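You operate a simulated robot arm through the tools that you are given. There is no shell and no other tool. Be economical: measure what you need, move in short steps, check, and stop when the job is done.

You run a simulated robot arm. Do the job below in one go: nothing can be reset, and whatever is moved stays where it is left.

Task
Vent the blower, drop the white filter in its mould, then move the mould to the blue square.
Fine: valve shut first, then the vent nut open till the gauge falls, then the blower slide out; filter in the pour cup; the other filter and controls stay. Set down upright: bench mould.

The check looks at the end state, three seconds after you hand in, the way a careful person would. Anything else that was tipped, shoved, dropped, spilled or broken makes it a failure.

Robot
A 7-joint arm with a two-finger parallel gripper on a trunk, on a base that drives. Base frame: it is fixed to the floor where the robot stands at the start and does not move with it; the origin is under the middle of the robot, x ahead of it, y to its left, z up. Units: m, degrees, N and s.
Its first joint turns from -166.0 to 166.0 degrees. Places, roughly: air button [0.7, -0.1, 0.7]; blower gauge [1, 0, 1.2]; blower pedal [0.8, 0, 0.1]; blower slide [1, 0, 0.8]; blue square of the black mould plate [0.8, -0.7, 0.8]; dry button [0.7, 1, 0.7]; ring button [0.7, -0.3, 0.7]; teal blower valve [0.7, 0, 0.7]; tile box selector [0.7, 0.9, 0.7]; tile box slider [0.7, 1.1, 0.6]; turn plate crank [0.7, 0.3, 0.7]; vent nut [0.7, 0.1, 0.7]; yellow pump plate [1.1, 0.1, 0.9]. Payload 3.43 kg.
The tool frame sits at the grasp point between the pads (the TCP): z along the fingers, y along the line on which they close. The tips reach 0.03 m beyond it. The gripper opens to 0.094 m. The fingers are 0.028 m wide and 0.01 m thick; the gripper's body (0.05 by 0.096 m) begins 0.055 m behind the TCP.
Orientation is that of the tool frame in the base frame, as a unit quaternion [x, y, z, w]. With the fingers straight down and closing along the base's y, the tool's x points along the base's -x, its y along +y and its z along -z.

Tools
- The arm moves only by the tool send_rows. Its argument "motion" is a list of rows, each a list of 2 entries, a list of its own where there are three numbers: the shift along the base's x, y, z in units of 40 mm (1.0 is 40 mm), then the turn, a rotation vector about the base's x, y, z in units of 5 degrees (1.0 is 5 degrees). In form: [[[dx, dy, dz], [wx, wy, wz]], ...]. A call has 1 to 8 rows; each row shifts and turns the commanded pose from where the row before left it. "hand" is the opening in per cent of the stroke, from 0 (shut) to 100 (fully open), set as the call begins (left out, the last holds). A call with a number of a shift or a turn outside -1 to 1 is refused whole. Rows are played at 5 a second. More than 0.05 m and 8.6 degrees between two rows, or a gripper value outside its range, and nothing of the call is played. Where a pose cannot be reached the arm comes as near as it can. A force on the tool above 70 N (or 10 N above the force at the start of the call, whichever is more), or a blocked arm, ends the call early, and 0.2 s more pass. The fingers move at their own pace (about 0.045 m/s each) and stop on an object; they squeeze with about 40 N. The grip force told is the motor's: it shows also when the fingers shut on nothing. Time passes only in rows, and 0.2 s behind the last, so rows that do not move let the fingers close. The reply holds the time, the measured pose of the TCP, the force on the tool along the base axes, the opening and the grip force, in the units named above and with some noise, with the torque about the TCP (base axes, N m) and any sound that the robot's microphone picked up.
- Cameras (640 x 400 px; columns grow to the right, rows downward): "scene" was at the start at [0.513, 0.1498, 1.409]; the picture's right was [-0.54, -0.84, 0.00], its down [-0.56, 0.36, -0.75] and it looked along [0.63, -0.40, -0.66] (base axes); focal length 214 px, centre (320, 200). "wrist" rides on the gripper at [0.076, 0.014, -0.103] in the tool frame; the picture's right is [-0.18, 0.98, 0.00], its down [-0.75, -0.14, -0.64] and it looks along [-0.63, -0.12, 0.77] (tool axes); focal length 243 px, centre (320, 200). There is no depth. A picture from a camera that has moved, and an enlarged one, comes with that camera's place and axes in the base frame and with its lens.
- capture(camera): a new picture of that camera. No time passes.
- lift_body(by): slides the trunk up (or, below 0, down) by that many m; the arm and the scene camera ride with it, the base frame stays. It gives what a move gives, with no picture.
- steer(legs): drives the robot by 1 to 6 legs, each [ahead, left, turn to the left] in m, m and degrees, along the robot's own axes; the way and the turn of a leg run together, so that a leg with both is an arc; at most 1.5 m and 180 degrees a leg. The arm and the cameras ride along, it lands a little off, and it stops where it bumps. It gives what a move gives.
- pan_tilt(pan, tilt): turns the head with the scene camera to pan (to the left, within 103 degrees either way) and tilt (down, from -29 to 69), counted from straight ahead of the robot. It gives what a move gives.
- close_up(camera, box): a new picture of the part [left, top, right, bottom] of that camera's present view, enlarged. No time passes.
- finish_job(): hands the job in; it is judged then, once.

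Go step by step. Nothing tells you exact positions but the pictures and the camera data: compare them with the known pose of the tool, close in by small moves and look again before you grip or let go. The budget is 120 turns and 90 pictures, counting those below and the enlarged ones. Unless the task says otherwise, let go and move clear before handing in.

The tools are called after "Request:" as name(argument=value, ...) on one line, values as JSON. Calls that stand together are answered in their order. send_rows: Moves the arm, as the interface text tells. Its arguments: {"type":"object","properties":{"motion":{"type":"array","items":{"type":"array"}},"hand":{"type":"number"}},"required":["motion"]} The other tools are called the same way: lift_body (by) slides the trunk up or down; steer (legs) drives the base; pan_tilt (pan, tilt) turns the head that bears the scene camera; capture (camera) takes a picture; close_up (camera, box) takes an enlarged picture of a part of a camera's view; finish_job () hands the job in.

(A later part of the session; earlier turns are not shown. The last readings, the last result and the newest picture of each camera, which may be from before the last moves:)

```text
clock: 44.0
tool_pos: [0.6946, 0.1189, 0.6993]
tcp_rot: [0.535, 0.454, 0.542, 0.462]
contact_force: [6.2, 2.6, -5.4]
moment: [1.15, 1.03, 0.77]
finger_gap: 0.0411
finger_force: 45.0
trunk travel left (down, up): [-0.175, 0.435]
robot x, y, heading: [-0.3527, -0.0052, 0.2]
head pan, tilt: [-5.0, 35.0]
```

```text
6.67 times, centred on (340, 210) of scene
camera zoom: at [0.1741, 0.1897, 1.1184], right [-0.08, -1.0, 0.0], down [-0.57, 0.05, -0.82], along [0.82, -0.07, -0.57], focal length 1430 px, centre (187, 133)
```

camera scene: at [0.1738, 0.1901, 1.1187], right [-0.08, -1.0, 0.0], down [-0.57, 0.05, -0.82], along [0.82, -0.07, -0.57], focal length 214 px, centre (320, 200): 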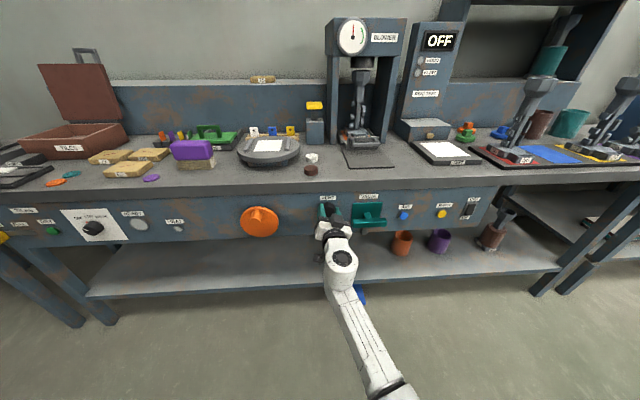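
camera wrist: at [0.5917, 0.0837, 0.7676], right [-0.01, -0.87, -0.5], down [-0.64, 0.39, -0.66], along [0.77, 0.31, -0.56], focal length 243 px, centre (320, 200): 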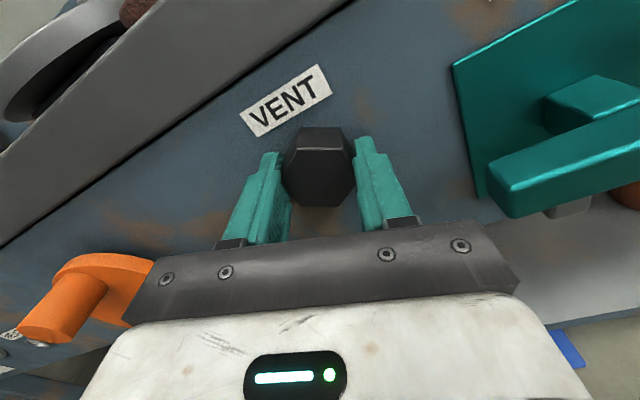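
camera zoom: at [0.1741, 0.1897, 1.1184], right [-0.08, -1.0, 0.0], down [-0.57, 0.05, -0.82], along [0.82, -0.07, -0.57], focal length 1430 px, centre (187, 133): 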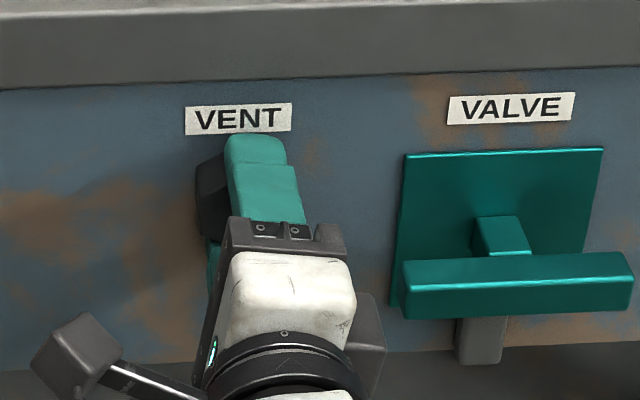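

Measuring the hexagon's edges against the label shows it is still in its original orientation: the pads have been slipping, so the nut is at a stop counterclockwise, as the valve was clockwise. I'll try it clockwise.

Request:
send_rows(motion=[[[0, 0, 0], [1, 0, 0]], [[0, 0, 0], [1, 0, 0]], [[0, 0, 0], [1, 0, 0]], [[0, 0, 0], [1, 0, 0]], [[0, 0, 0], [1, 0, 0]], [[0, 0, 0], [1, 0, 0]], [[0, 0, 0], [1, 0, 0]], [[0, 0, 0], [1, 0, 0]]])

Request:
close_up(camera="wrist", box=[200, 80, 440, 240])

Request:
close_up(camera="scene", box=[290, 10, 430, 245])

```text
clock: 45.8
tool_pos: [0.6953, 0.1199, 0.6994]
tcp_rot: [0.662, 0.24, 0.664, 0.25]
contact_force: [-1.9, -0.1, -19.4]
moment: [-0.03, -0.23, 0.85]
finger_gap: 0.0406
finger_force: 45.0
trunk travel left (down, up): [-0.175, 0.435]
robot x, y, heading: [-0.3555, 0.0031, 0.4]
head pan, tilt: [-5.0, 35.0]
```

```text
2.50 times, centred on (320, 160) of wrist
camera zoom: at [0.5927, 0.1597, 0.765], right [-0.01, -0.87, 0.5], down [-0.64, -0.38, -0.67], along [0.77, -0.33, -0.55], focal length 606 px, centre (320, 300)
```

zoom: 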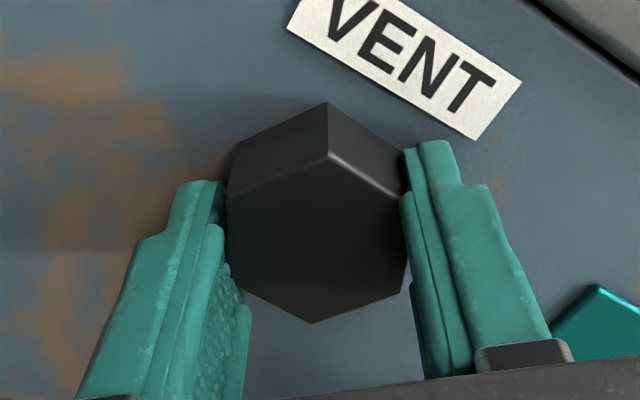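

```text
1.70 times, centred on (360, 128) of scene
camera zoom: at [0.1745, 0.1898, 1.1181], right [-0.08, -1.0, 0.0], down [-0.57, 0.05, -0.82], along [0.82, -0.07, -0.57], focal length 365 px, centre (252, 323)
```

zoom: 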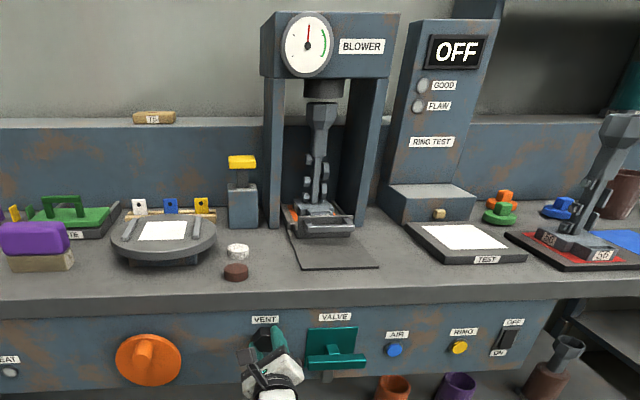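

Turning clockwise the nut moves with the hand at almost no torque, so I continue that way and watch the gauge.

Request:
send_rows(motion=[[[0, 0, 0], [1, 0, 0]], [[0, 0, 0], [1, 0, 0]], [[0, 0, 0], [1, 0, 0]], [[0, 0, 0], [1, 0, 0]], [[0, 0, 0], [1, 0, 0]], [[0, 0, 0], [1, 0, 0]], [[0, 0, 0], [1, 0, 0]], [[0, 0, 0], [1, 0, 0]]])

Request:
close_up(camera="wrist", box=[200, 80, 440, 240])

Request:
close_up(camera="scene", box=[310, 10, 410, 70])

```text
clock: 47.6
tool_pos: [0.6952, 0.1219, 0.6987]
tcp_rot: [0.707, 0.0, 0.707, 0.008]
contact_force: [-7.8, 10.5, -21.7]
moment: [-0.01, -0.43, -0.04]
finger_gap: 0.0404
finger_force: 44.2
trunk travel left (down, up): [-0.175, 0.435]
robot x, y, heading: [-0.3582, -0.0031, 0.4]
head pan, tilt: [-5.0, 35.0]
```

```text
2.50 times, centred on (320, 160) of wrist
camera zoom: at [0.5926, 0.1087, 0.7751], right [-0.01, -0.98, -0.17], down [-0.64, 0.14, -0.75], along [0.77, 0.1, -0.63], focal length 606 px, centre (320, 300)
```

zoom: 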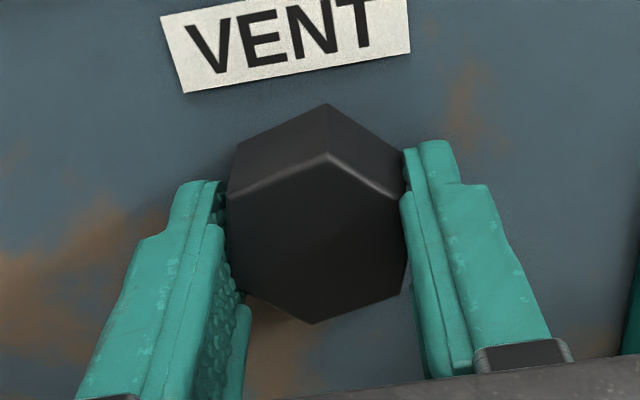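

```text
6.40 times, centred on (360, 40) of scene
camera zoom: at [0.174, 0.1903, 1.1183], right [-0.08, -1.0, 0.0], down [-0.57, 0.05, -0.82], along [0.82, -0.07, -0.57], focal length 1373 px, centre (64, 1224)
```

zoom: 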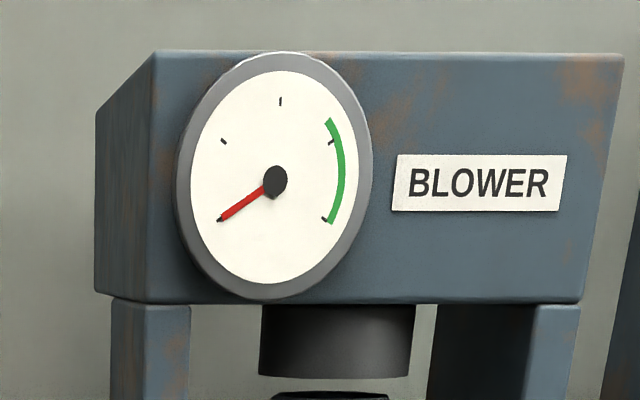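

The gauge has fallen to the bottom: vented. Releasing the nut and backing out.

Request:
send_rows(hand=100, motion=[[[0, 0, 0], [0, 0, 0]], [[0, 0, 0], [0, 0, 0]], [[0, 0, 0], [0, 0, 0]], [[0, 0, 0], [0, 0, 0]], [[-0.9, 0, 0], [0, 0, 0]], [[-0.9, 0, 0], [0, 0, 0]], [[-1, 0, 0], [0, 0, 0]], [[-1, 0, 0], [0, 0, 0]]])

Request:
capture(camera="wrist")

Request:
close_up(camera="scene", box=[290, 90, 410, 190])

```text
clock: 48.4
tool_pos: [0.6939, 0.1019, 0.7037]
tcp_rot: [0.705, -0.013, 0.709, 0.017]
contact_force: [-46.5, -18.9, 10.2]
moment: [0.33, 0.11, 1.6]
finger_gap: 0.0819
finger_force: 0.0
trunk travel left (down, up): [-0.175, 0.435]
robot x, y, heading: [-0.3591, -0.0031, 0.3]
head pan, tilt: [-5.0, 35.0]
stopped in row 3: the force on the tool passed its limit at 75 N (the readings are from after the stop); the commanded pose is now the measured one
```

```text
51 pictures are left
camera wrist: at [0.5913, 0.0922, 0.7798], right [-0.04, -0.98, -0.18], down [-0.63, 0.16, -0.76], along [0.77, 0.08, -0.63], focal length 243 px, centre (320, 200)
```

wrist: 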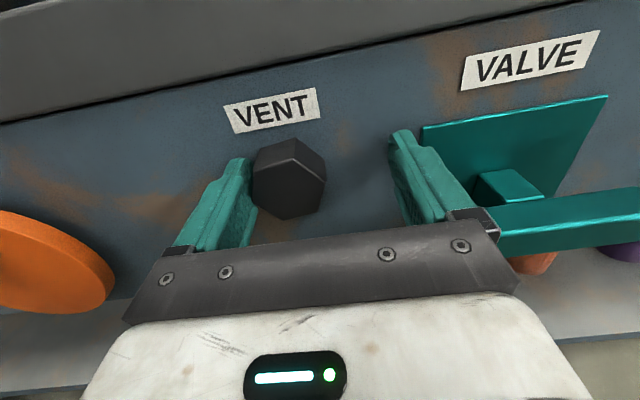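

```text
4.00 times, centred on (350, 140) of scene
camera zoom: at [0.1717, 0.1855, 1.1195], right [-0.09, -1.0, 0.0], down [-0.57, 0.05, -0.82], along [0.82, -0.07, -0.57], focal length 858 px, centre (200, 440)
```

zoom: 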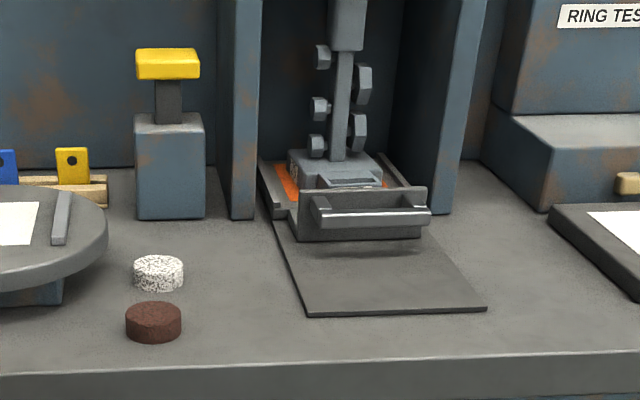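

The hand got shoved sideways while opening, with the left finger on the nut and the right side near the lever end. I ease it to +y and then back out.

Request:
send_rows(motion=[[[0, 0.2, 0], [0, 0, 0]], [[-0.1, 0.2, 0], [0, 0, 0]], [[-0.5, 0, 0], [0, 0, 0]]])

```text
clock: 48.8
tool_pos: [0.6952, 0.1029, 0.7032]
tcp_rot: [0.704, -0.018, 0.709, 0.021]
contact_force: [-46.0, -18.4, 10.3]
moment: [0.38, -0.01, 1.66]
finger_gap: 0.0826
finger_force: 0.0
trunk travel left (down, up): [-0.175, 0.435]
robot x, y, heading: [-0.3592, -0.0028, 0.1]
head pan, tilt: [-5.0, 35.0]
stopped in row 2: the force on the tool passed its limit at 73 N (the readings are from after the stop); the commanded pose is now the measured one
```

The reaction pushes toward -x and -y, so I simply pull straight back first.

Request:
send_rows(motion=[[[-0.3, 0, 0], [0, 0, 0]], [[-0.4, 0, 0], [0, 0, 0]], [[-0.5, 0, 0], [0, 0, 0]]])

Request:
capture(camera="scene")

```text
clock: 49.6
tool_pos: [0.6475, 0.1078, 0.7025]
tcp_rot: [0.706, -0.014, 0.708, 0.019]
contact_force: [1.3, -0.5, -0.4]
moment: [0.02, 0.01, 0.02]
finger_gap: 0.0943
finger_force: 0.0
trunk travel left (down, up): [-0.175, 0.435]
robot x, y, heading: [-0.3543, -0.0032, 0.4]
head pan, tilt: [-5.0, 35.0]
```

```text
49 pictures are left
camera scene: at [0.1732, 0.1857, 1.1186], right [-0.09, -1.0, 0.0], down [-0.57, 0.05, -0.82], along [0.82, -0.07, -0.57], focal length 214 px, centre (320, 200)
```

scene: 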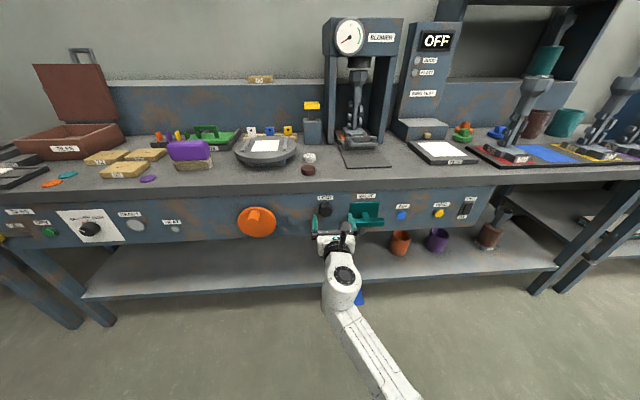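

Free. Checking that valve, nut and gauge are still right.

Request:
send_rows(motion=[[[-1, 0, 0], [0, 0, 0]], [[-1, 0, 0], [0, 0, 0]], [[-1, 0, 0], [0, 0, 0]], [[-1, 0, 0], [0, 0, 0]]])

Request:
close_up(camera="scene", box=[290, 10, 430, 245])

Request:
close_up(camera="scene", box=[300, 180, 400, 245])

```text
clock: 50.6
tool_pos: [0.4851, 0.1089, 0.7036]
tcp_rot: [0.706, -0.014, 0.708, 0.02]
contact_force: [0.0, -0.2, -0.1]
moment: [0.0, -0.01, -0.03]
finger_gap: 0.0941
finger_force: 0.2
trunk travel left (down, up): [-0.175, 0.435]
robot x, y, heading: [-0.3586, -0.0033, 0.3]
head pan, tilt: [-5.0, 35.0]
```

```text
1.70 times, centred on (360, 128) of scene
camera zoom: at [0.1732, 0.1855, 1.1186], right [-0.09, -1.0, 0.0], down [-0.57, 0.05, -0.82], along [0.82, -0.07, -0.57], focal length 365 px, centre (252, 323)
```

zoom: 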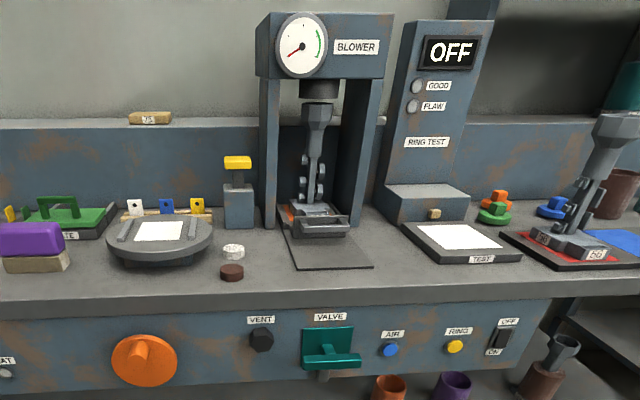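

```text
6.15 times, centred on (350, 212) of scene
camera zoom: at [0.1732, 0.1855, 1.1186], right [-0.09, -1.0, 0.0], down [-0.57, 0.05, -0.82], along [0.82, -0.07, -0.57], focal length 1320 px, centre (135, 123)
```

zoom: 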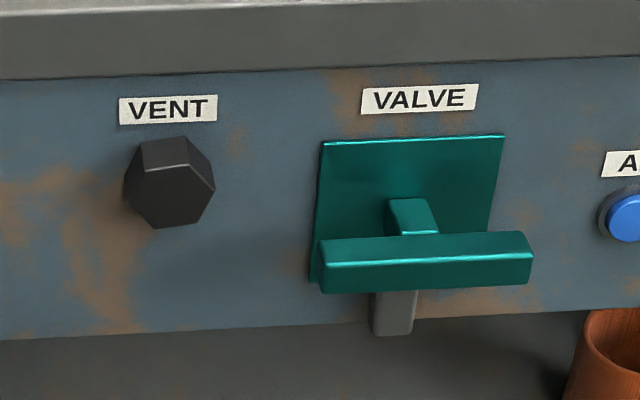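

All good: lever horizontal, nut opened, gauge at zero. Next the slide: its U-handle is a bar along y near (0.94, -0.045, 0.83). I turn the hand to close fore-and-aft, raise, and drive back in.

Request:
lift_body(by=0.3)

Request:
send_rows(motion=[[[0, 0, 0], [1, 0, 0]], [[0, 0, 0], [1, 0, 0]], [[0, 0, 0], [1, 0, 0]], [[0, 0, 0], [1, 0, 0]], [[0, 0, 0], [1, 0, 0]], [[0, 0, 0], [1, 0, 0]], [[0, 0, 0], [1, 0, 0]], [[0, 0, 0], [1, 0, 0]]])

Request:
send_rows(motion=[[[0, 0, 0], [1, 0, 0]], [[0, 0, 0], [1, 0, 0]], [[0, 0, 0], [1, 0, 0]], [[0, 0, 0], [1, 0, 0]], [[0, 0, 0], [1, 0, 0]], [[0, 0, 0], [1, 0, 0]], [[0, 0, 0], [1, 0, 0]], [[0, 0, 0], [1, 0, 0]]])

Request:
send_rows(motion=[[[0, 0, 0], [1, 0, 0]], [[0, 0, 0], [1, 0, 0]], [[0, 0, 0], [0, 1, 0]], [[0, 0, 0], [0, 1, 0]], [[0, 0, 0], [0, 1, 0]], [[0, 0, 0], [0, 1, 0]], [[0, 0, 0], [0, 1, 0]], [[0, 0, 0], [0, 1, 0]]])

Request:
send_rows(motion=[[[0, 0, 0], [0, 1, 0]], [[0, 0, 0], [0, 1, 0]], [[0, 0, 0], [0, 1, 0]], [[0, 0, 0], [0, 1, 0]], [[0, 0, 0], [0, 1, 0]], [[0, 0, 0], [0, 1, 0]]])

Request:
steer(legs=[[0.35, 0, 0]])

Request:
capture(camera="scene")

Request:
capture(camera="wrist")

```text
clock: 53.6
tool_pos: [0.4856, 0.1092, 1.0025]
tcp_rot: [0.705, -0.013, 0.709, 0.018]
contact_force: [-0.4, 0.5, -0.3]
moment: [0.01, -0.05, -0.03]
finger_gap: 0.0941
finger_force: 0.1
trunk travel left (down, up): [-0.475, 0.135]
robot x, y, heading: [-0.3571, -0.0024, 0.2]
head pan, tilt: [-5.0, 35.0]
```

```text
clock: 55.4
tool_pos: [0.4863, 0.1088, 1.0016]
tcp_rot: [0.669, -0.257, 0.66, -0.225]
contact_force: [0.0, -0.3, -0.3]
moment: [-0.05, 0.01, -0.02]
finger_gap: 0.0942
finger_force: 0.1
trunk travel left (down, up): [-0.475, 0.135]
robot x, y, heading: [-0.3547, -0.002, 0.2]
head pan, tilt: [-5.0, 35.0]
```

```text
clock: 57.2
tool_pos: [0.4847, 0.1093, 1.0016]
tcp_rot: [0.552, -0.467, 0.533, -0.44]
contact_force: [0.6, -0.1, 0.1]
moment: [0.02, 0.05, -0.01]
finger_gap: 0.0941
finger_force: 0.0
trunk travel left (down, up): [-0.475, 0.135]
robot x, y, heading: [-0.3567, -0.0018, 0.2]
head pan, tilt: [-5.0, 35.0]
```

```text
clock: 59.0
tool_pos: [0.4856, 0.1091, 1.0023]
tcp_rot: [0.622, -0.62, 0.34, -0.336]
contact_force: [0.1, -0.4, 0.0]
moment: [0.0, -0.07, 0.0]
finger_gap: 0.094
finger_force: 0.1
trunk travel left (down, up): [-0.475, 0.135]
robot x, y, heading: [-0.3565, -0.0015, 0.3]
head pan, tilt: [-5.0, 35.0]
```

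```text
clock: 60.4
tool_pos: [0.4864, 0.1086, 1.0021]
tcp_rot: [0.689, -0.686, 0.169, -0.164]
contact_force: [-0.1, -0.2, 0.2]
moment: [-0.03, 0.01, 0.02]
finger_gap: 0.0938
finger_force: 0.1
trunk travel left (down, up): [-0.475, 0.135]
robot x, y, heading: [-0.3557, -0.0016, 0.4]
head pan, tilt: [-5.0, 35.0]
```

```text
clock: 62.7
tool_pos: [0.8374, 0.1083, 1.0025]
tcp_rot: [0.688, -0.686, 0.168, -0.166]
contact_force: [-0.5, -0.3, 0.5]
moment: [-0.02, -0.01, 0.02]
finger_gap: 0.0941
finger_force: 0.2
trunk travel left (down, up): [-0.475, 0.135]
robot x, y, heading: [-0.0054, -0.0014, -0.1]
head pan, tilt: [-5.0, 35.0]
```

```text
46 pictures are left
camera scene: at [0.5235, 0.1855, 1.4187], right [-0.09, -1.0, 0.0], down [-0.57, 0.05, -0.82], along [0.82, -0.07, -0.57], focal length 214 px, centre (320, 200)
```

scene: 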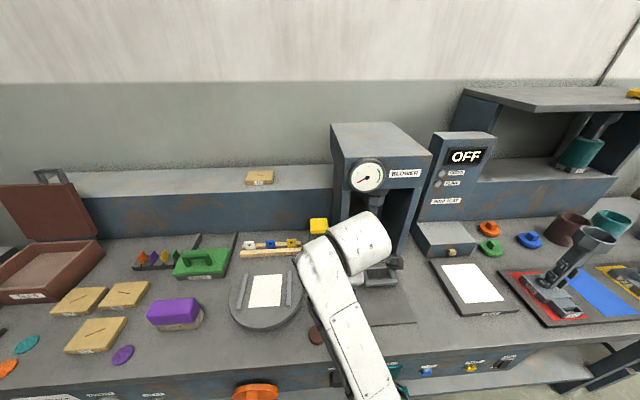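

```text
45 pictures are left
camera wrist: at [0.7776, 0.0321, 1.0873], right [-0.87, 0.18, -0.45], down [-0.17, 0.76, 0.63], along [0.45, 0.63, -0.63], focal length 243 px, centre (320, 200)
```

wrist: 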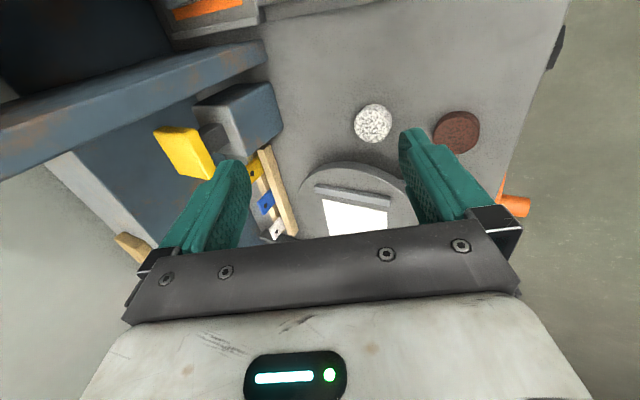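

Hand is tilted 27° forward, closing fore-aft. Moving over to the handle's side and looking.

Request:
send_rows(motion=[[[0, -0.96, 0], [0, 0, 0]], [[0, -0.96, 0], [0, 0, 0]], [[0, -0.96, -0.4], [0, 0, 0]], [[0, -0.96, -0.8], [0, 0, 0]]])

Request:
capture(camera="wrist")

Request:
close_up(camera="scene", box=[320, 170, 460, 300])

```text
clock: 63.7
tool_pos: [0.8357, -0.0447, 0.9539]
tcp_rot: [0.689, -0.686, 0.168, -0.165]
contact_force: [0.1, 0.4, -0.1]
moment: [-0.02, 0.01, 0.04]
finger_gap: 0.0938
finger_force: 0.1
trunk travel left (down, up): [-0.475, 0.135]
robot x, y, heading: [-0.0054, -0.0016, -0.2]
head pan, tilt: [-5.0, 35.0]
```

```text
44 pictures are left
camera wrist: at [0.7774, -0.1202, 1.0384], right [-0.87, 0.18, -0.45], down [-0.17, 0.76, 0.63], along [0.45, 0.63, -0.63], focal length 243 px, centre (320, 200)
```

wrist: 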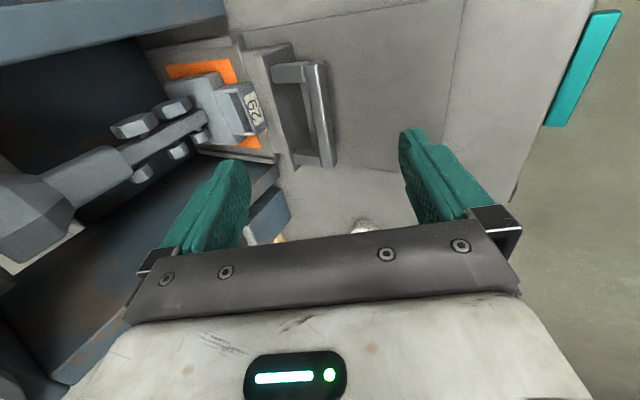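

```text
3.08 times, centred on (390, 235) of scene
camera zoom: at [0.5235, 0.1859, 1.4187], right [-0.09, -1.0, 0.0], down [-0.57, 0.05, -0.82], along [0.82, -0.07, -0.57], focal length 660 px, centre (105, 92)
```

zoom: 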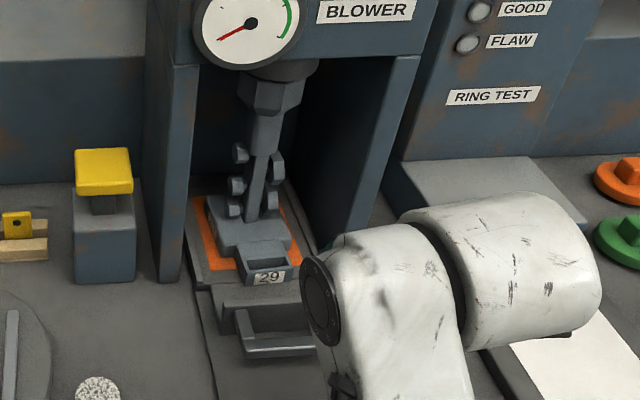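

The mould is numbered 29. The handle bar runs at x 0.898, y -0.08 to 0.018, z 0.845, with a loop gap of about 2 cm behind it. I straighten the hand, narrow the opening and come above it.

Request:
send_rows(hand=26, motion=[[[0.4, 0.1, 0], [0, 1, 0]], [[0.4, 0.1, 0], [0, 1, 0]], [[0.4, 0.1, -0.3], [0, 1, 0]], [[0.4, 0.05, -0.5], [0, 1, 0]], [[0, 0, 0], [0, 0, 0]]])

Request:
capture(camera="wrist")

Request:
close_up(camera="scene", box=[320, 170, 460, 300])

```text
clock: 64.9
tool_pos: [0.9018, -0.0308, 0.9214]
tcp_rot: [0.708, -0.704, 0.046, -0.043]
contact_force: [0.9, -0.2, -0.9]
moment: [-0.01, -0.03, 0.04]
finger_gap: 0.0243
finger_force: 0.0
trunk travel left (down, up): [-0.475, 0.135]
robot x, y, heading: [-0.0048, 0.0006, -0.1]
head pan, tilt: [-5.0, 35.0]
```

```text
42 pictures are left
camera wrist: at [0.8743, -0.1072, 1.0213], right [-0.98, 0.18, -0.12], down [0.06, 0.76, 0.65], along [0.21, 0.63, -0.75], focal length 243 px, centre (320, 200)
```

wrist: 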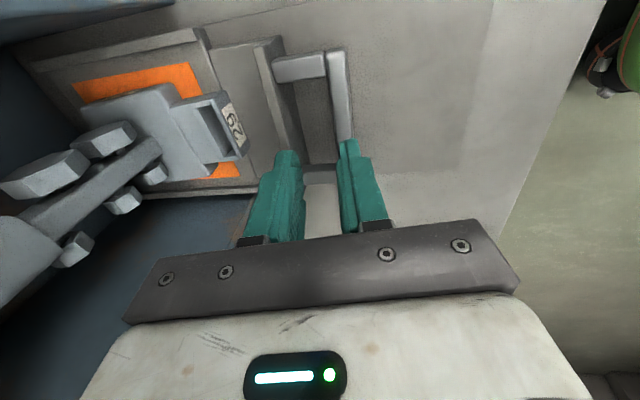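

```text
3.08 times, centred on (390, 235) of scene
camera zoom: at [0.5237, 0.1855, 1.4186], right [-0.09, -1.0, 0.0], down [-0.57, 0.05, -0.82], along [0.82, -0.07, -0.57], focal length 660 px, centre (105, 92)
```

zoom: 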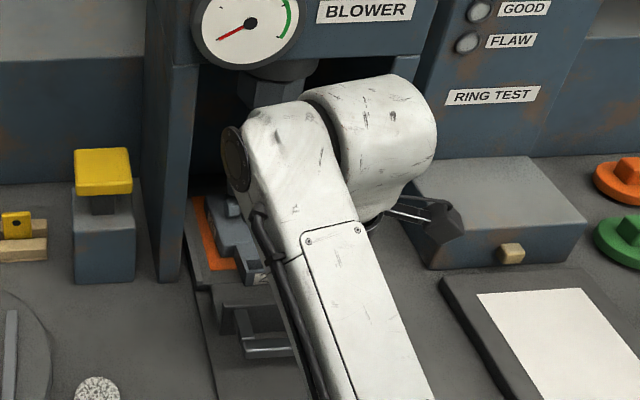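

The bar spans x 0.885–0.897 with the tray plate at 0.93. I set opening 32% and lower to x 0.893.

Request:
send_rows(hand=32, motion=[[[-0.22, 0, 0], [0, 0, 0]], [[0, 0, -0.6], [0, 0, 0]], [[0, 0, -0.6], [0, 0, 0]]])

Request:
capture(camera="wrist")

```text
clock: 65.7
tool_pos: [0.8925, -0.0316, 0.8735]
tcp_rot: [0.707, -0.705, 0.047, -0.043]
contact_force: [-0.6, -0.2, 0.3]
moment: [-0.02, -0.02, 0.07]
finger_gap: 0.0301
finger_force: 0.0
trunk travel left (down, up): [-0.475, 0.135]
robot x, y, heading: [-0.0075, -0.0002, 0.3]
head pan, tilt: [-5.0, 35.0]
```

```text
40 pictures are left
camera wrist: at [0.8649, -0.1089, 0.9743], right [-0.98, 0.18, -0.13], down [0.06, 0.76, 0.65], along [0.21, 0.63, -0.75], focal length 243 px, centre (320, 200)
```

wrist: 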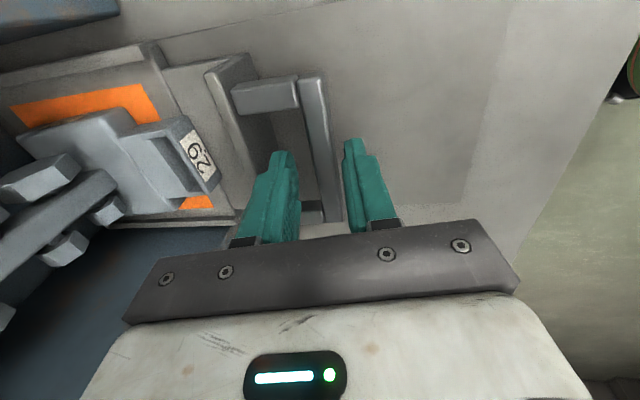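

The fingers straddle the bar. Lowering 2 cm and closing.

Request:
send_rows(motion=[[[0, 0, -0.55], [0, 0, 0]]])

Request:
send_rows(hand=0, motion=[[[0, 0, 0], [0, 0, 0]], [[0, 0, 0], [0, 0, 0]], [[0, 0, 0], [0, 0, 0]]])

```text
clock: 66.1
tool_pos: [0.8917, -0.032, 0.8529]
tcp_rot: [0.709, -0.703, 0.046, -0.043]
contact_force: [0.4, -0.1, 0.4]
moment: [0.02, 0.03, 0.02]
finger_gap: 0.0299
finger_force: 0.1
trunk travel left (down, up): [-0.475, 0.135]
robot x, y, heading: [-0.0052, -0.0023, -0.0]
head pan, tilt: [-5.0, 35.0]
```

```text
clock: 66.9
tool_pos: [0.8916, -0.0321, 0.8522]
tcp_rot: [0.707, -0.705, 0.046, -0.043]
contact_force: [-4.9, 0.4, -1.4]
moment: [-0.24, 0.07, -0.98]
finger_gap: 0.0187
finger_force: 44.9
trunk travel left (down, up): [-0.475, 0.135]
robot x, y, heading: [-0.0088, 0.0027, -0.2]
head pan, tilt: [-5.0, 35.0]
```

Bar gripped. Pulling the slide out slowly.

Request:
send_rows(motion=[[[-0.15, 0, 0], [0, 0, 0]], [[-0.25, 0, 0], [0, 0, 0]], [[-0.3, 0, 0], [0, 0, 0]], [[-0.3, 0, 0], [0, 0, 0]], [[-0.3, 0, 0], [0, 0, 0]], [[-0.3, 0, 0], [0, 0, 0]], [[-0.25, 0, 0], [0, 0, 0]], [[-0.15, 0, 0], [0, 0, 0]]])

Request:
capture(camera="scene")

```text
clock: 68.7
tool_pos: [0.8133, -0.0308, 0.8517]
tcp_rot: [0.707, -0.704, 0.047, -0.043]
contact_force: [0.4, 0.0, 11.4]
moment: [0.01, 0.06, -0.93]
finger_gap: 0.0186
finger_force: 45.3
trunk travel left (down, up): [-0.475, 0.135]
robot x, y, heading: [-0.0069, -0.0017, -0.2]
head pan, tilt: [-5.0, 35.0]
```

```text
39 pictures are left
camera scene: at [0.5232, 0.1857, 1.4188], right [-0.09, -1.0, 0.0], down [-0.57, 0.05, -0.82], along [0.82, -0.07, -0.57], focal length 214 px, centre (320, 200)
```

scene: 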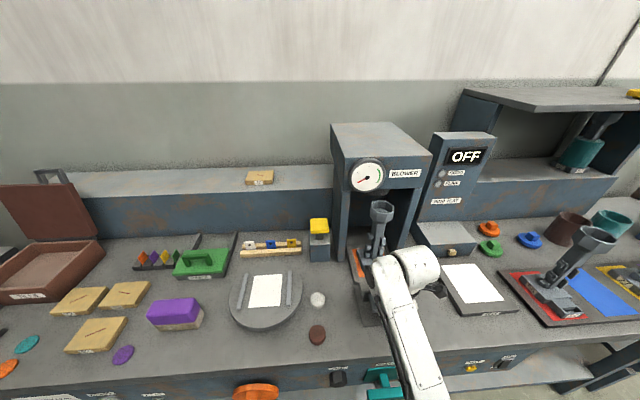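

It slides freely, mould upright. Continue to its stop.

Request:
send_rows(motion=[[[-0.2, 0, 0], [0, 0, 0]], [[-0.25, 0, 0], [0, 0, 0]], [[-0.25, 0, 0], [0, 0, 0]], [[-0.25, 0, 0], [0, 0, 0]], [[-0.25, 0, 0], [0, 0, 0]], [[-0.2, 0, 0], [0, 0, 0]]])

Request:
capture(camera="wrist")

```text
clock: 70.1
tool_pos: [0.7561, -0.0298, 0.8519]
tcp_rot: [0.708, -0.704, 0.047, -0.044]
contact_force: [0.2, 9.4, 31.7]
moment: [0.11, 0.09, -1.01]
finger_gap: 0.0188
finger_force: 45.2
trunk travel left (down, up): [-0.475, 0.135]
robot x, y, heading: [-0.0065, -0.0028, -0.2]
head pan, tilt: [-5.0, 35.0]
```

```text
38 pictures are left
camera wrist: at [0.7293, -0.1065, 0.9524], right [-0.98, 0.18, -0.13], down [0.05, 0.76, 0.65], along [0.21, 0.63, -0.75], focal length 243 px, centre (320, 200)
```

wrist: 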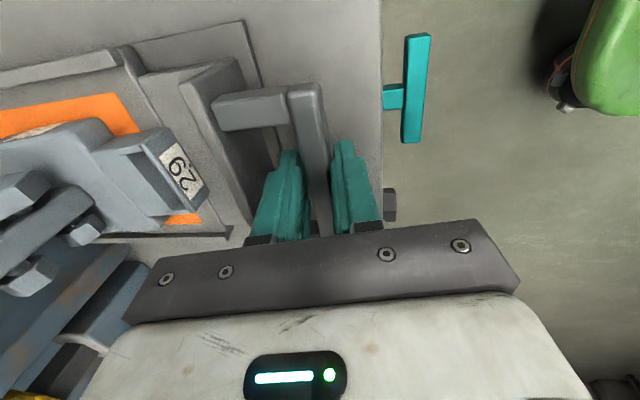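

Request:
send_rows(motion=[[[-0.2, 0, 0.08], [0, 0, 0]], [[-0.2, 0, 0], [0, 0, 0]], [[-0.2, 0, 0], [0, 0, 0]]])

Request:
capture(camera="scene")

```text
clock: 70.9
tool_pos: [0.7319, -0.0304, 0.853]
tcp_rot: [0.708, -0.703, 0.044, -0.042]
contact_force: [-1.2, 14.2, -11.5]
moment: [-0.44, 0.05, -1.04]
finger_gap: 0.0188
finger_force: 44.9
trunk travel left (down, up): [-0.475, 0.135]
robot x, y, heading: [-0.0102, -0.0063, -0.2]
head pan, tilt: [-5.0, 35.0]
```

```text
37 pictures are left
camera scene: at [0.5239, 0.1863, 1.418], right [-0.09, -1.0, 0.0], down [-0.57, 0.05, -0.82], along [0.82, -0.07, -0.57], focal length 214 px, centre (320, 200)
```

scene: 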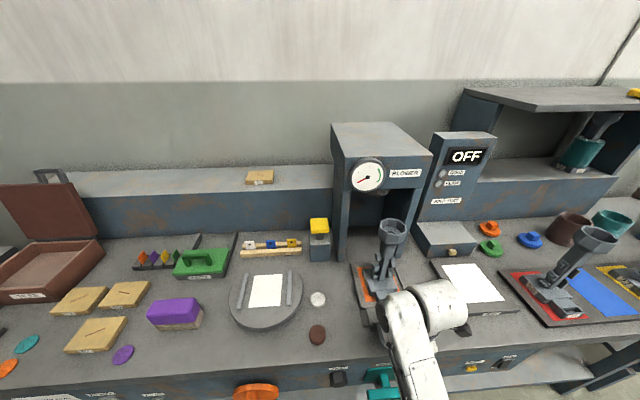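

Request:
send_rows(motion=[[[-0.2, -0.04, -0.03], [0, 0, 0]], [[-0.2, 0, 0], [0, 0, 0]], [[-0.2, 0, 0], [0, 0, 0]]])

```text
clock: 71.7
tool_pos: [0.708, -0.0328, 0.8567]
tcp_rot: [0.706, -0.705, 0.048, -0.046]
contact_force: [1.9, 15.3, 8.3]
moment: [0.0, 0.46, -1.33]
finger_gap: 0.0154
finger_force: 45.2
trunk travel left (down, up): [-0.475, 0.135]
robot x, y, heading: [-0.0046, -0.0001, 0.0]
head pan, tilt: [-5.0, 35.0]
```

The gap changed; checking whether the slide has hit its stop.

Request:
capture(camera="wrist")

```text
36 pictures are left
camera wrist: at [0.6811, -0.1087, 0.9562], right [-0.97, 0.18, -0.13], down [0.05, 0.76, 0.65], along [0.22, 0.63, -0.75], focal length 243 px, centre (320, 200)
```

wrist: 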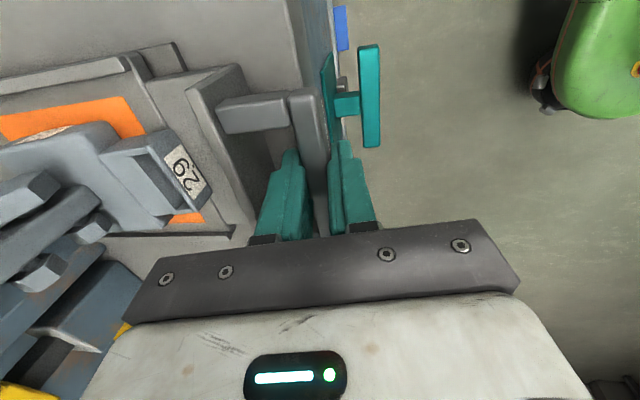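

The slide is out about 18 cm, handle at the bench edge; that is enough. Releasing with a modest opening and rising clear.

Request:
send_rows(hand=32, motion=[[[0, 0, 0], [0, 0, 0]], [[0, 0, 0], [0, 0, 0]], [[0, 0, 0.4], [0, 0, 0]], [[0, 0, 0.8], [0, 0, 0]], [[-0.5, 0, 1], [0, 0, 0]], [[-0.5, 0, 1], [0, 0, 0]], [[-0.5, 0.5, 1], [0, 0, 0]], [[0, 1, 1], [0, 0, 0]]])

Request:
capture(camera="scene")

Request:
capture(camera="wrist")

```text
refused: row 8 steps farther than a row can; nothing moved
```

```text
35 pictures are left
camera scene: at [0.5235, 0.1858, 1.4192], right [-0.09, -1.0, 0.0], down [-0.57, 0.05, -0.82], along [0.82, -0.07, -0.57], focal length 214 px, centre (320, 200)
```

scene: 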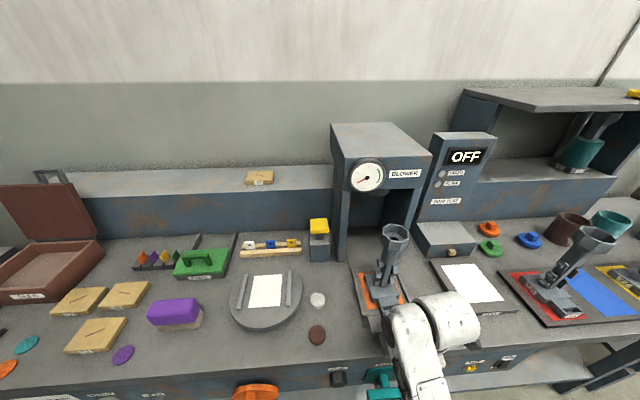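

```text
34 pictures are left
camera wrist: at [0.6811, -0.1087, 0.9562], right [-0.97, 0.18, -0.13], down [0.05, 0.76, 0.65], along [0.22, 0.63, -0.75], focal length 243 px, centre (320, 200)
```

wrist: 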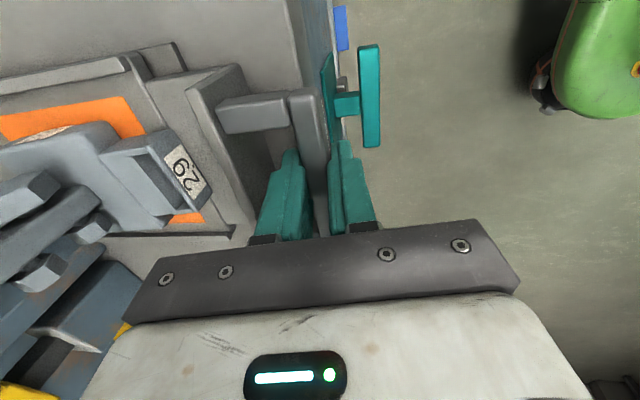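

Request:
send_rows(hand=32, motion=[[[0, 0, 0], [0, 0, 0]], [[0, 0, 0], [0, 0, 0]], [[0, 0, 0.4], [0, 0, 0]], [[0, 0, 0.8], [0, 0, 0]], [[-0.3, 0, 1], [0, 0, 0]], [[-0.3, 0, 1], [0, 0, 0]], [[0, 0.3, 1], [0, 0.8, 0]], [[0, 0.6, 1], [0, 0.7, 0]]])

Request:
send_rows(hand=80, motion=[[[0, 0.9, 0], [0, 0, -1]], [[0, 0.9, 0], [0, 0, -1]], [[0.3, 0.9, 0], [0, 0, -1]], [[0.5, 0.7, 0], [0, 0, -1]], [[0.7, 0.6, 0], [0, 0, -1]], [[0.8, 0.3, 0], [0, 0, -1]], [[0.8, 0, 0], [0, 0, -1]], [[0.8, 0, 0], [0, 0, -1]]])

Request:
send_rows(motion=[[[0, 0, 0], [0, 0, -1]], [[0, 0, 0], [0, 0, -1]], [[0, 0, 0], [0, 0, -1]], [[0, 0, 0], [0, 0, -1]], [[0, 0, 0], [0, 0, -1]], [[0, 0, 0], [0, 0, -1]], [[0, 0, 0], [0, 0, -1]], [[0, 0, 0], [0, 0, -1]]])

Request:
send_rows(motion=[[[0, 0, 0], [0, 0, -1]], [[0, 0, 0], [0, 0, -1]]])

Request:
capture(camera="wrist")

Request:
capture(camera="scene")

```text
clock: 73.5
tool_pos: [0.7073, -0.0328, 0.8544]
tcp_rot: [0.707, -0.704, 0.048, -0.044]
contact_force: [0.5, -0.2, 0.7]
moment: [0.01, 0.03, -0.02]
finger_gap: 0.03
finger_force: 0.1
out of reach, approached as far as the arm can: row 3, 4, 5, 6, 7, 8
trunk travel left (down, up): [-0.475, 0.135]
robot x, y, heading: [-0.0065, -0.0024, 0.2]
head pan, tilt: [-5.0, 35.0]
```

```text
clock: 74.0
tool_pos: [0.7055, -0.001, 0.8526]
tcp_rot: [-0.64, 0.765, -0.056, 0.031]
contact_force: [-0.3, -3.3, -1.3]
moment: [-0.02, 0.05, -0.16]
finger_gap: 0.0754
finger_force: 0.2
out of reach, approached as far as the arm can: row 2
trunk travel left (down, up): [-0.475, 0.135]
robot x, y, heading: [-0.0061, -0.0025, -0.1]
head pan, tilt: [-5.0, 35.0]
stopped in row 2: the force on the tool passed its limit at 85 N (the readings are from after the stop); the commanded pose is now the measured one
```

```text
clock: 75.8
tool_pos: [0.7099, -0.0004, 0.854]
tcp_rot: [-0.341, 0.938, -0.063, 0.011]
contact_force: [1.7, 0.1, 1.0]
moment: [0.0, -0.03, 0.07]
finger_gap: 0.0756
finger_force: 0.2
out of reach, approached as far as the arm can: row 1
trunk travel left (down, up): [-0.475, 0.135]
robot x, y, heading: [-0.0055, -0.0011, -0.5]
head pan, tilt: [-5.0, 35.0]
```

```text
clock: 76.4
tool_pos: [0.7103, -0.0004, 0.8555]
tcp_rot: [-0.257, 0.964, -0.065, 0.005]
contact_force: [1.5, 0.8, 0.7]
moment: [0.02, -0.02, 0.07]
finger_gap: 0.0751
finger_force: 0.5
trunk travel left (down, up): [-0.475, 0.135]
robot x, y, heading: [-0.0066, -0.0003, -0.3]
head pan, tilt: [-5.0, 35.0]
```

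```text
33 pictures are left
camera wrist: at [0.6328, -0.014, 0.9566], right [-0.33, 0.94, -0.13], down [0.7, 0.33, 0.64], along [0.64, 0.12, -0.76], focal length 243 px, centre (320, 200)
```

wrist: 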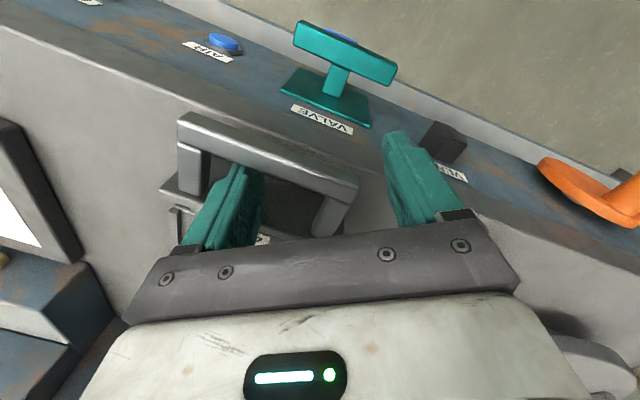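

```text
32 pictures are left
camera scene: at [0.5248, 0.1811, 1.4186], right [-0.09, -1.0, 0.0], down [-0.57, 0.05, -0.82], along [0.82, -0.08, -0.57], focal length 214 px, centre (320, 200)
```

scene: 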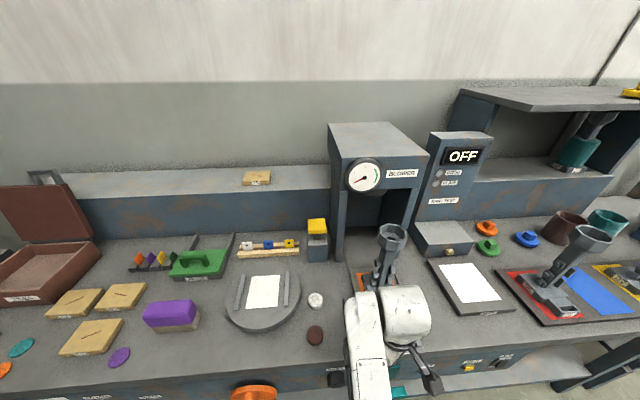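

The arm couldn't rise from that folded pose and one finger is still in the handle loop; nothing tipped. I lift the trunk to bring it straight up.

Request:
lift_body(by=0.13)

Request:
capture(camera="wrist")

```text
clock: 78.0
tool_pos: [0.7103, -0.0007, 0.9855]
tcp_rot: [-0.258, 0.964, -0.065, 0.005]
contact_force: [-0.2, 0.0, -0.6]
moment: [0.0, 0.02, -0.03]
finger_gap: 0.0751
finger_force: 0.1
trunk travel left (down, up): [-0.605, 0.005]
robot x, y, heading: [-0.0062, -0.0041, -0.4]
head pan, tilt: [-5.0, 35.0]
```

```text
31 pictures are left
camera wrist: at [0.6329, -0.0141, 1.0866], right [-0.33, 0.94, -0.13], down [0.7, 0.33, 0.64], along [0.64, 0.12, -0.76], focal length 243 px, centre (320, 200)
```

wrist: 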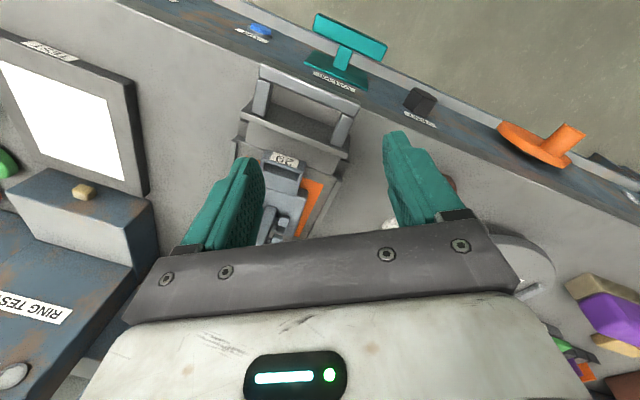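

Clear of the handle. Now squaring the hand and moving toward the white filter.

Request:
send_rows(motion=[[[0, 0.9, 0], [0, 0, -1]], [[0, 0.9, 0], [0, 0, -1]], [[0, 0.9, 0], [0, 0, -1]], [[0.1, 0.9, 0], [0, 0, -1]], [[0.5, 0.55, 0], [0, 0, -1]], [[0.5, 0, 0], [0, 0, -1]], [[0.5, 0, 0], [0.75, 0, 0]], [[0.5, 0, 0], [0.75, 0, 0]]])

Request:
capture(camera="wrist")

```text
clock: 79.8
tool_pos: [0.7945, 0.1642, 0.9848]
tcp_rot: [-0.001, 1.0, 0.003, -0.011]
contact_force: [-1.1, 0.6, -0.1]
moment: [-0.02, 0.03, -0.01]
finger_gap: 0.0753
finger_force: 0.1
trunk travel left (down, up): [-0.605, 0.005]
robot x, y, heading: [-0.009, -0.001, -0.4]
head pan, tilt: [-5.0, 35.0]
```

```text
30 pictures are left
camera wrist: at [0.7209, 0.1777, 1.0885], right [0.18, 0.98, 0.0], down [0.77, -0.14, 0.62], along [0.61, -0.11, -0.78], focal length 243 px, centre (320, 200)
```

wrist: 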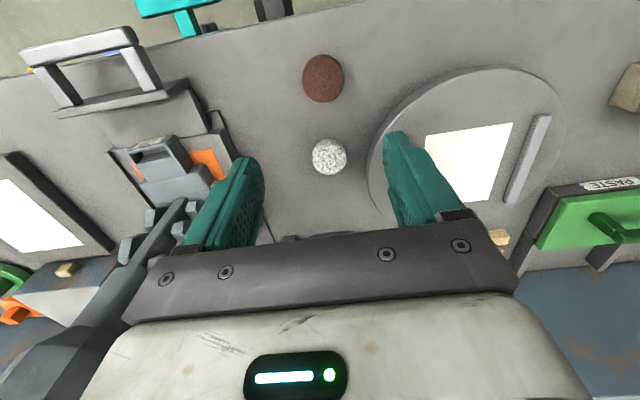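

White filter at about (0.869, 0.162); the turn plate's rim is near y 0.21, so I narrow the opening to about 58 mm and descend partway.

Request:
send_rows(hand=61, motion=[[[0.6, -0.05, 0], [0, 0, 0]], [[0.6, 0, -0.5], [0, 0, 0]], [[0.6, 0, -0.8], [0, 0, 0]], [[0.05, 0, -0.8], [0, 0, 0]]])

Request:
capture(camera="wrist")

Request:
close_up(camera="scene", box=[240, 230, 400, 330])

```text
clock: 80.8
tool_pos: [0.8705, 0.1604, 0.902]
tcp_rot: [0.0, 1.0, 0.002, -0.011]
contact_force: [0.1, -0.2, 0.5]
moment: [0.0, -0.02, 0.02]
finger_gap: 0.0576
finger_force: 0.0
trunk travel left (down, up): [-0.605, 0.005]
robot x, y, heading: [-0.0058, -0.0032, -0.4]
head pan, tilt: [-5.0, 35.0]
```

```text
29 pictures are left
camera wrist: at [0.7967, 0.1738, 1.0065], right [0.18, 0.98, 0.0], down [0.77, -0.14, 0.62], along [0.61, -0.11, -0.78], focal length 243 px, centre (320, 200)
```

wrist: 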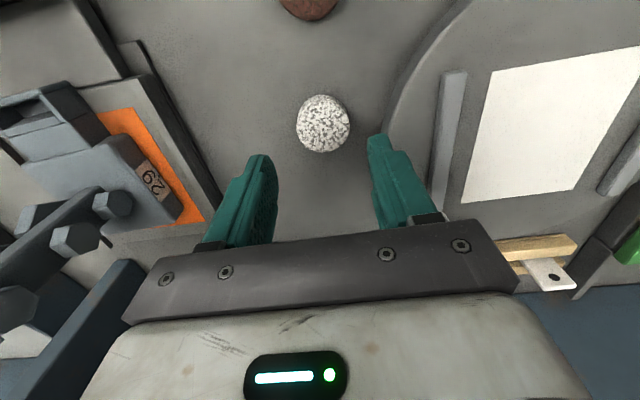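

```text
4.00 times, centred on (320, 280) of scene
camera zoom: at [0.5249, 0.1812, 1.5486], right [-0.09, -1.0, 0.0], down [-0.57, 0.05, -0.82], along [0.82, -0.08, -0.57], focal length 858 px, centre (320, -120)
```

zoom: 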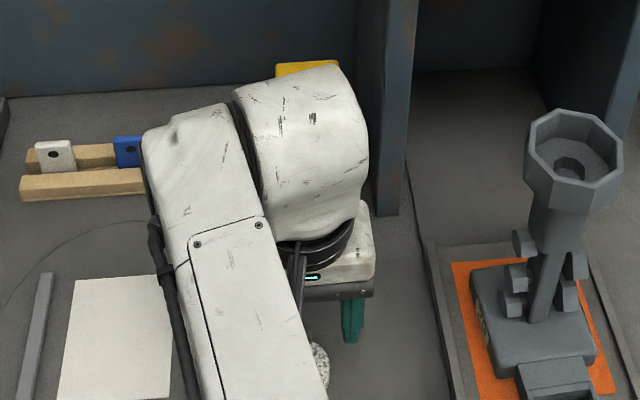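

The filter is at (0.870, 0.163), with the fingers aligned. Descending.

Request:
send_rows(motion=[[[0, 0.05, -0.5], [0, 0, 0]], [[0, 0, -0.5], [0, 0, 0]], [[0, 0, -0.5], [0, 0, 0]]])

Request:
capture(camera="wrist")

```text
clock: 81.6
tool_pos: [0.8687, 0.1632, 0.842]
tcp_rot: [-0.001, 1.0, 0.002, -0.011]
contact_force: [-0.7, -1.5, 0.5]
moment: [0.0, -0.03, -0.03]
finger_gap: 0.0564
finger_force: 0.1
trunk travel left (down, up): [-0.605, 0.005]
robot x, y, heading: [-0.0077, 0.0014, -0.4]
head pan, tilt: [-5.0, 35.0]
```

```text
27 pictures are left
camera wrist: at [0.7959, 0.1764, 0.9448], right [0.18, 0.98, 0.0], down [0.77, -0.14, 0.62], along [0.61, -0.11, -0.78], focal length 243 px, centre (320, 200)
```

wrist: 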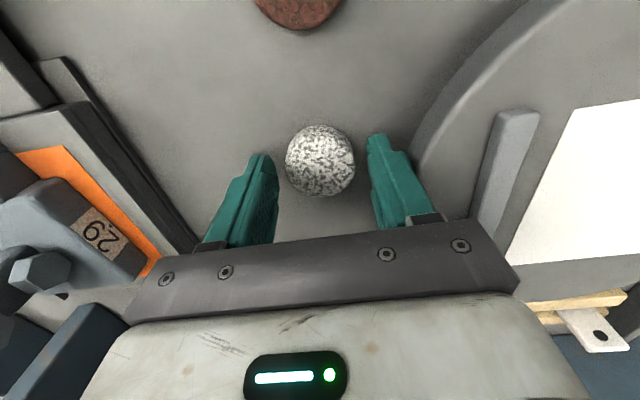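

Request:
send_rows(motion=[[[0.13, 0, -0.2], [0, 0, 0]], [[0, 0, -0.2], [0, 0, 0]]])

Request:
capture(camera="wrist")

```text
clock: 82.2
tool_pos: [0.8738, 0.1629, 0.8297]
tcp_rot: [-0.001, 1.0, 0.0, -0.009]
contact_force: [-19.3, -11.6, 47.6]
moment: [-1.56, -0.12, -0.79]
finger_gap: 0.0537
finger_force: 0.0
trunk travel left (down, up): [-0.605, 0.005]
robot x, y, heading: [-0.0058, -0.0014, -0.1]
head pan, tilt: [-5.0, 35.0]
```

```text
26 pictures are left
camera wrist: at [0.7997, 0.1768, 0.9341], right [0.18, 0.98, 0.0], down [0.77, -0.14, 0.63], along [0.62, -0.12, -0.78], focal length 243 px, centre (320, 200)
```

wrist: 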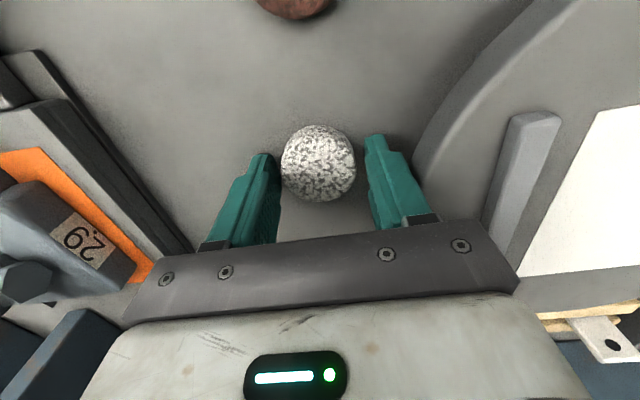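

Tips touch the bench (z = 0.80). I ease up a few millimetres and close on the filter.

Request:
send_rows(hand=0, motion=[[[0, -0.05, 0.2], [0, 0, 0]], [[0, 0, 0], [0, 0, 0]], [[0, 0, 0], [0, 0, 0]], [[0, 0, 0], [0, 0, 0]]])

Request:
send_rows(motion=[[[0, 0, 0.5], [0, 0, 0]], [[0, 0, 1], [0, 0, 0]], [[0, 0, 1], [0, 0, 0]], [[0, 0, 1], [0, 0, 0]]])

Request:
capture(camera="wrist")

```text
clock: 83.2
tool_pos: [0.8718, 0.1635, 0.832]
tcp_rot: [-0.001, 1.0, 0.002, -0.012]
contact_force: [-0.2, 0.2, 0.4]
moment: [0.02, 0.0, 0.03]
finger_gap: 0.0412
finger_force: 40.4
trunk travel left (down, up): [-0.605, 0.005]
robot x, y, heading: [-0.0057, -0.0004, -0.2]
head pan, tilt: [-5.0, 35.0]
```

```text
clock: 84.2
tool_pos: [0.871, 0.1597, 0.9763]
tcp_rot: [0.0, 1.0, 0.002, -0.013]
contact_force: [-0.1, 0.0, -0.3]
moment: [-0.03, 0.03, 0.01]
finger_gap: 0.0412
finger_force: 40.0
trunk travel left (down, up): [-0.605, 0.005]
robot x, y, heading: [-0.0092, -0.0016, -0.3]
head pan, tilt: [-5.0, 35.0]
```

```text
25 pictures are left
camera wrist: at [0.7986, 0.1728, 1.0804], right [0.18, 0.98, 0.0], down [0.77, -0.14, 0.62], along [0.61, -0.11, -0.78], focal length 243 px, centre (320, 200)
```

wrist: 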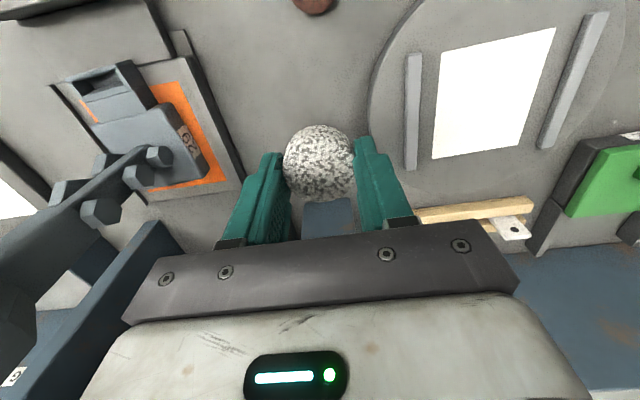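

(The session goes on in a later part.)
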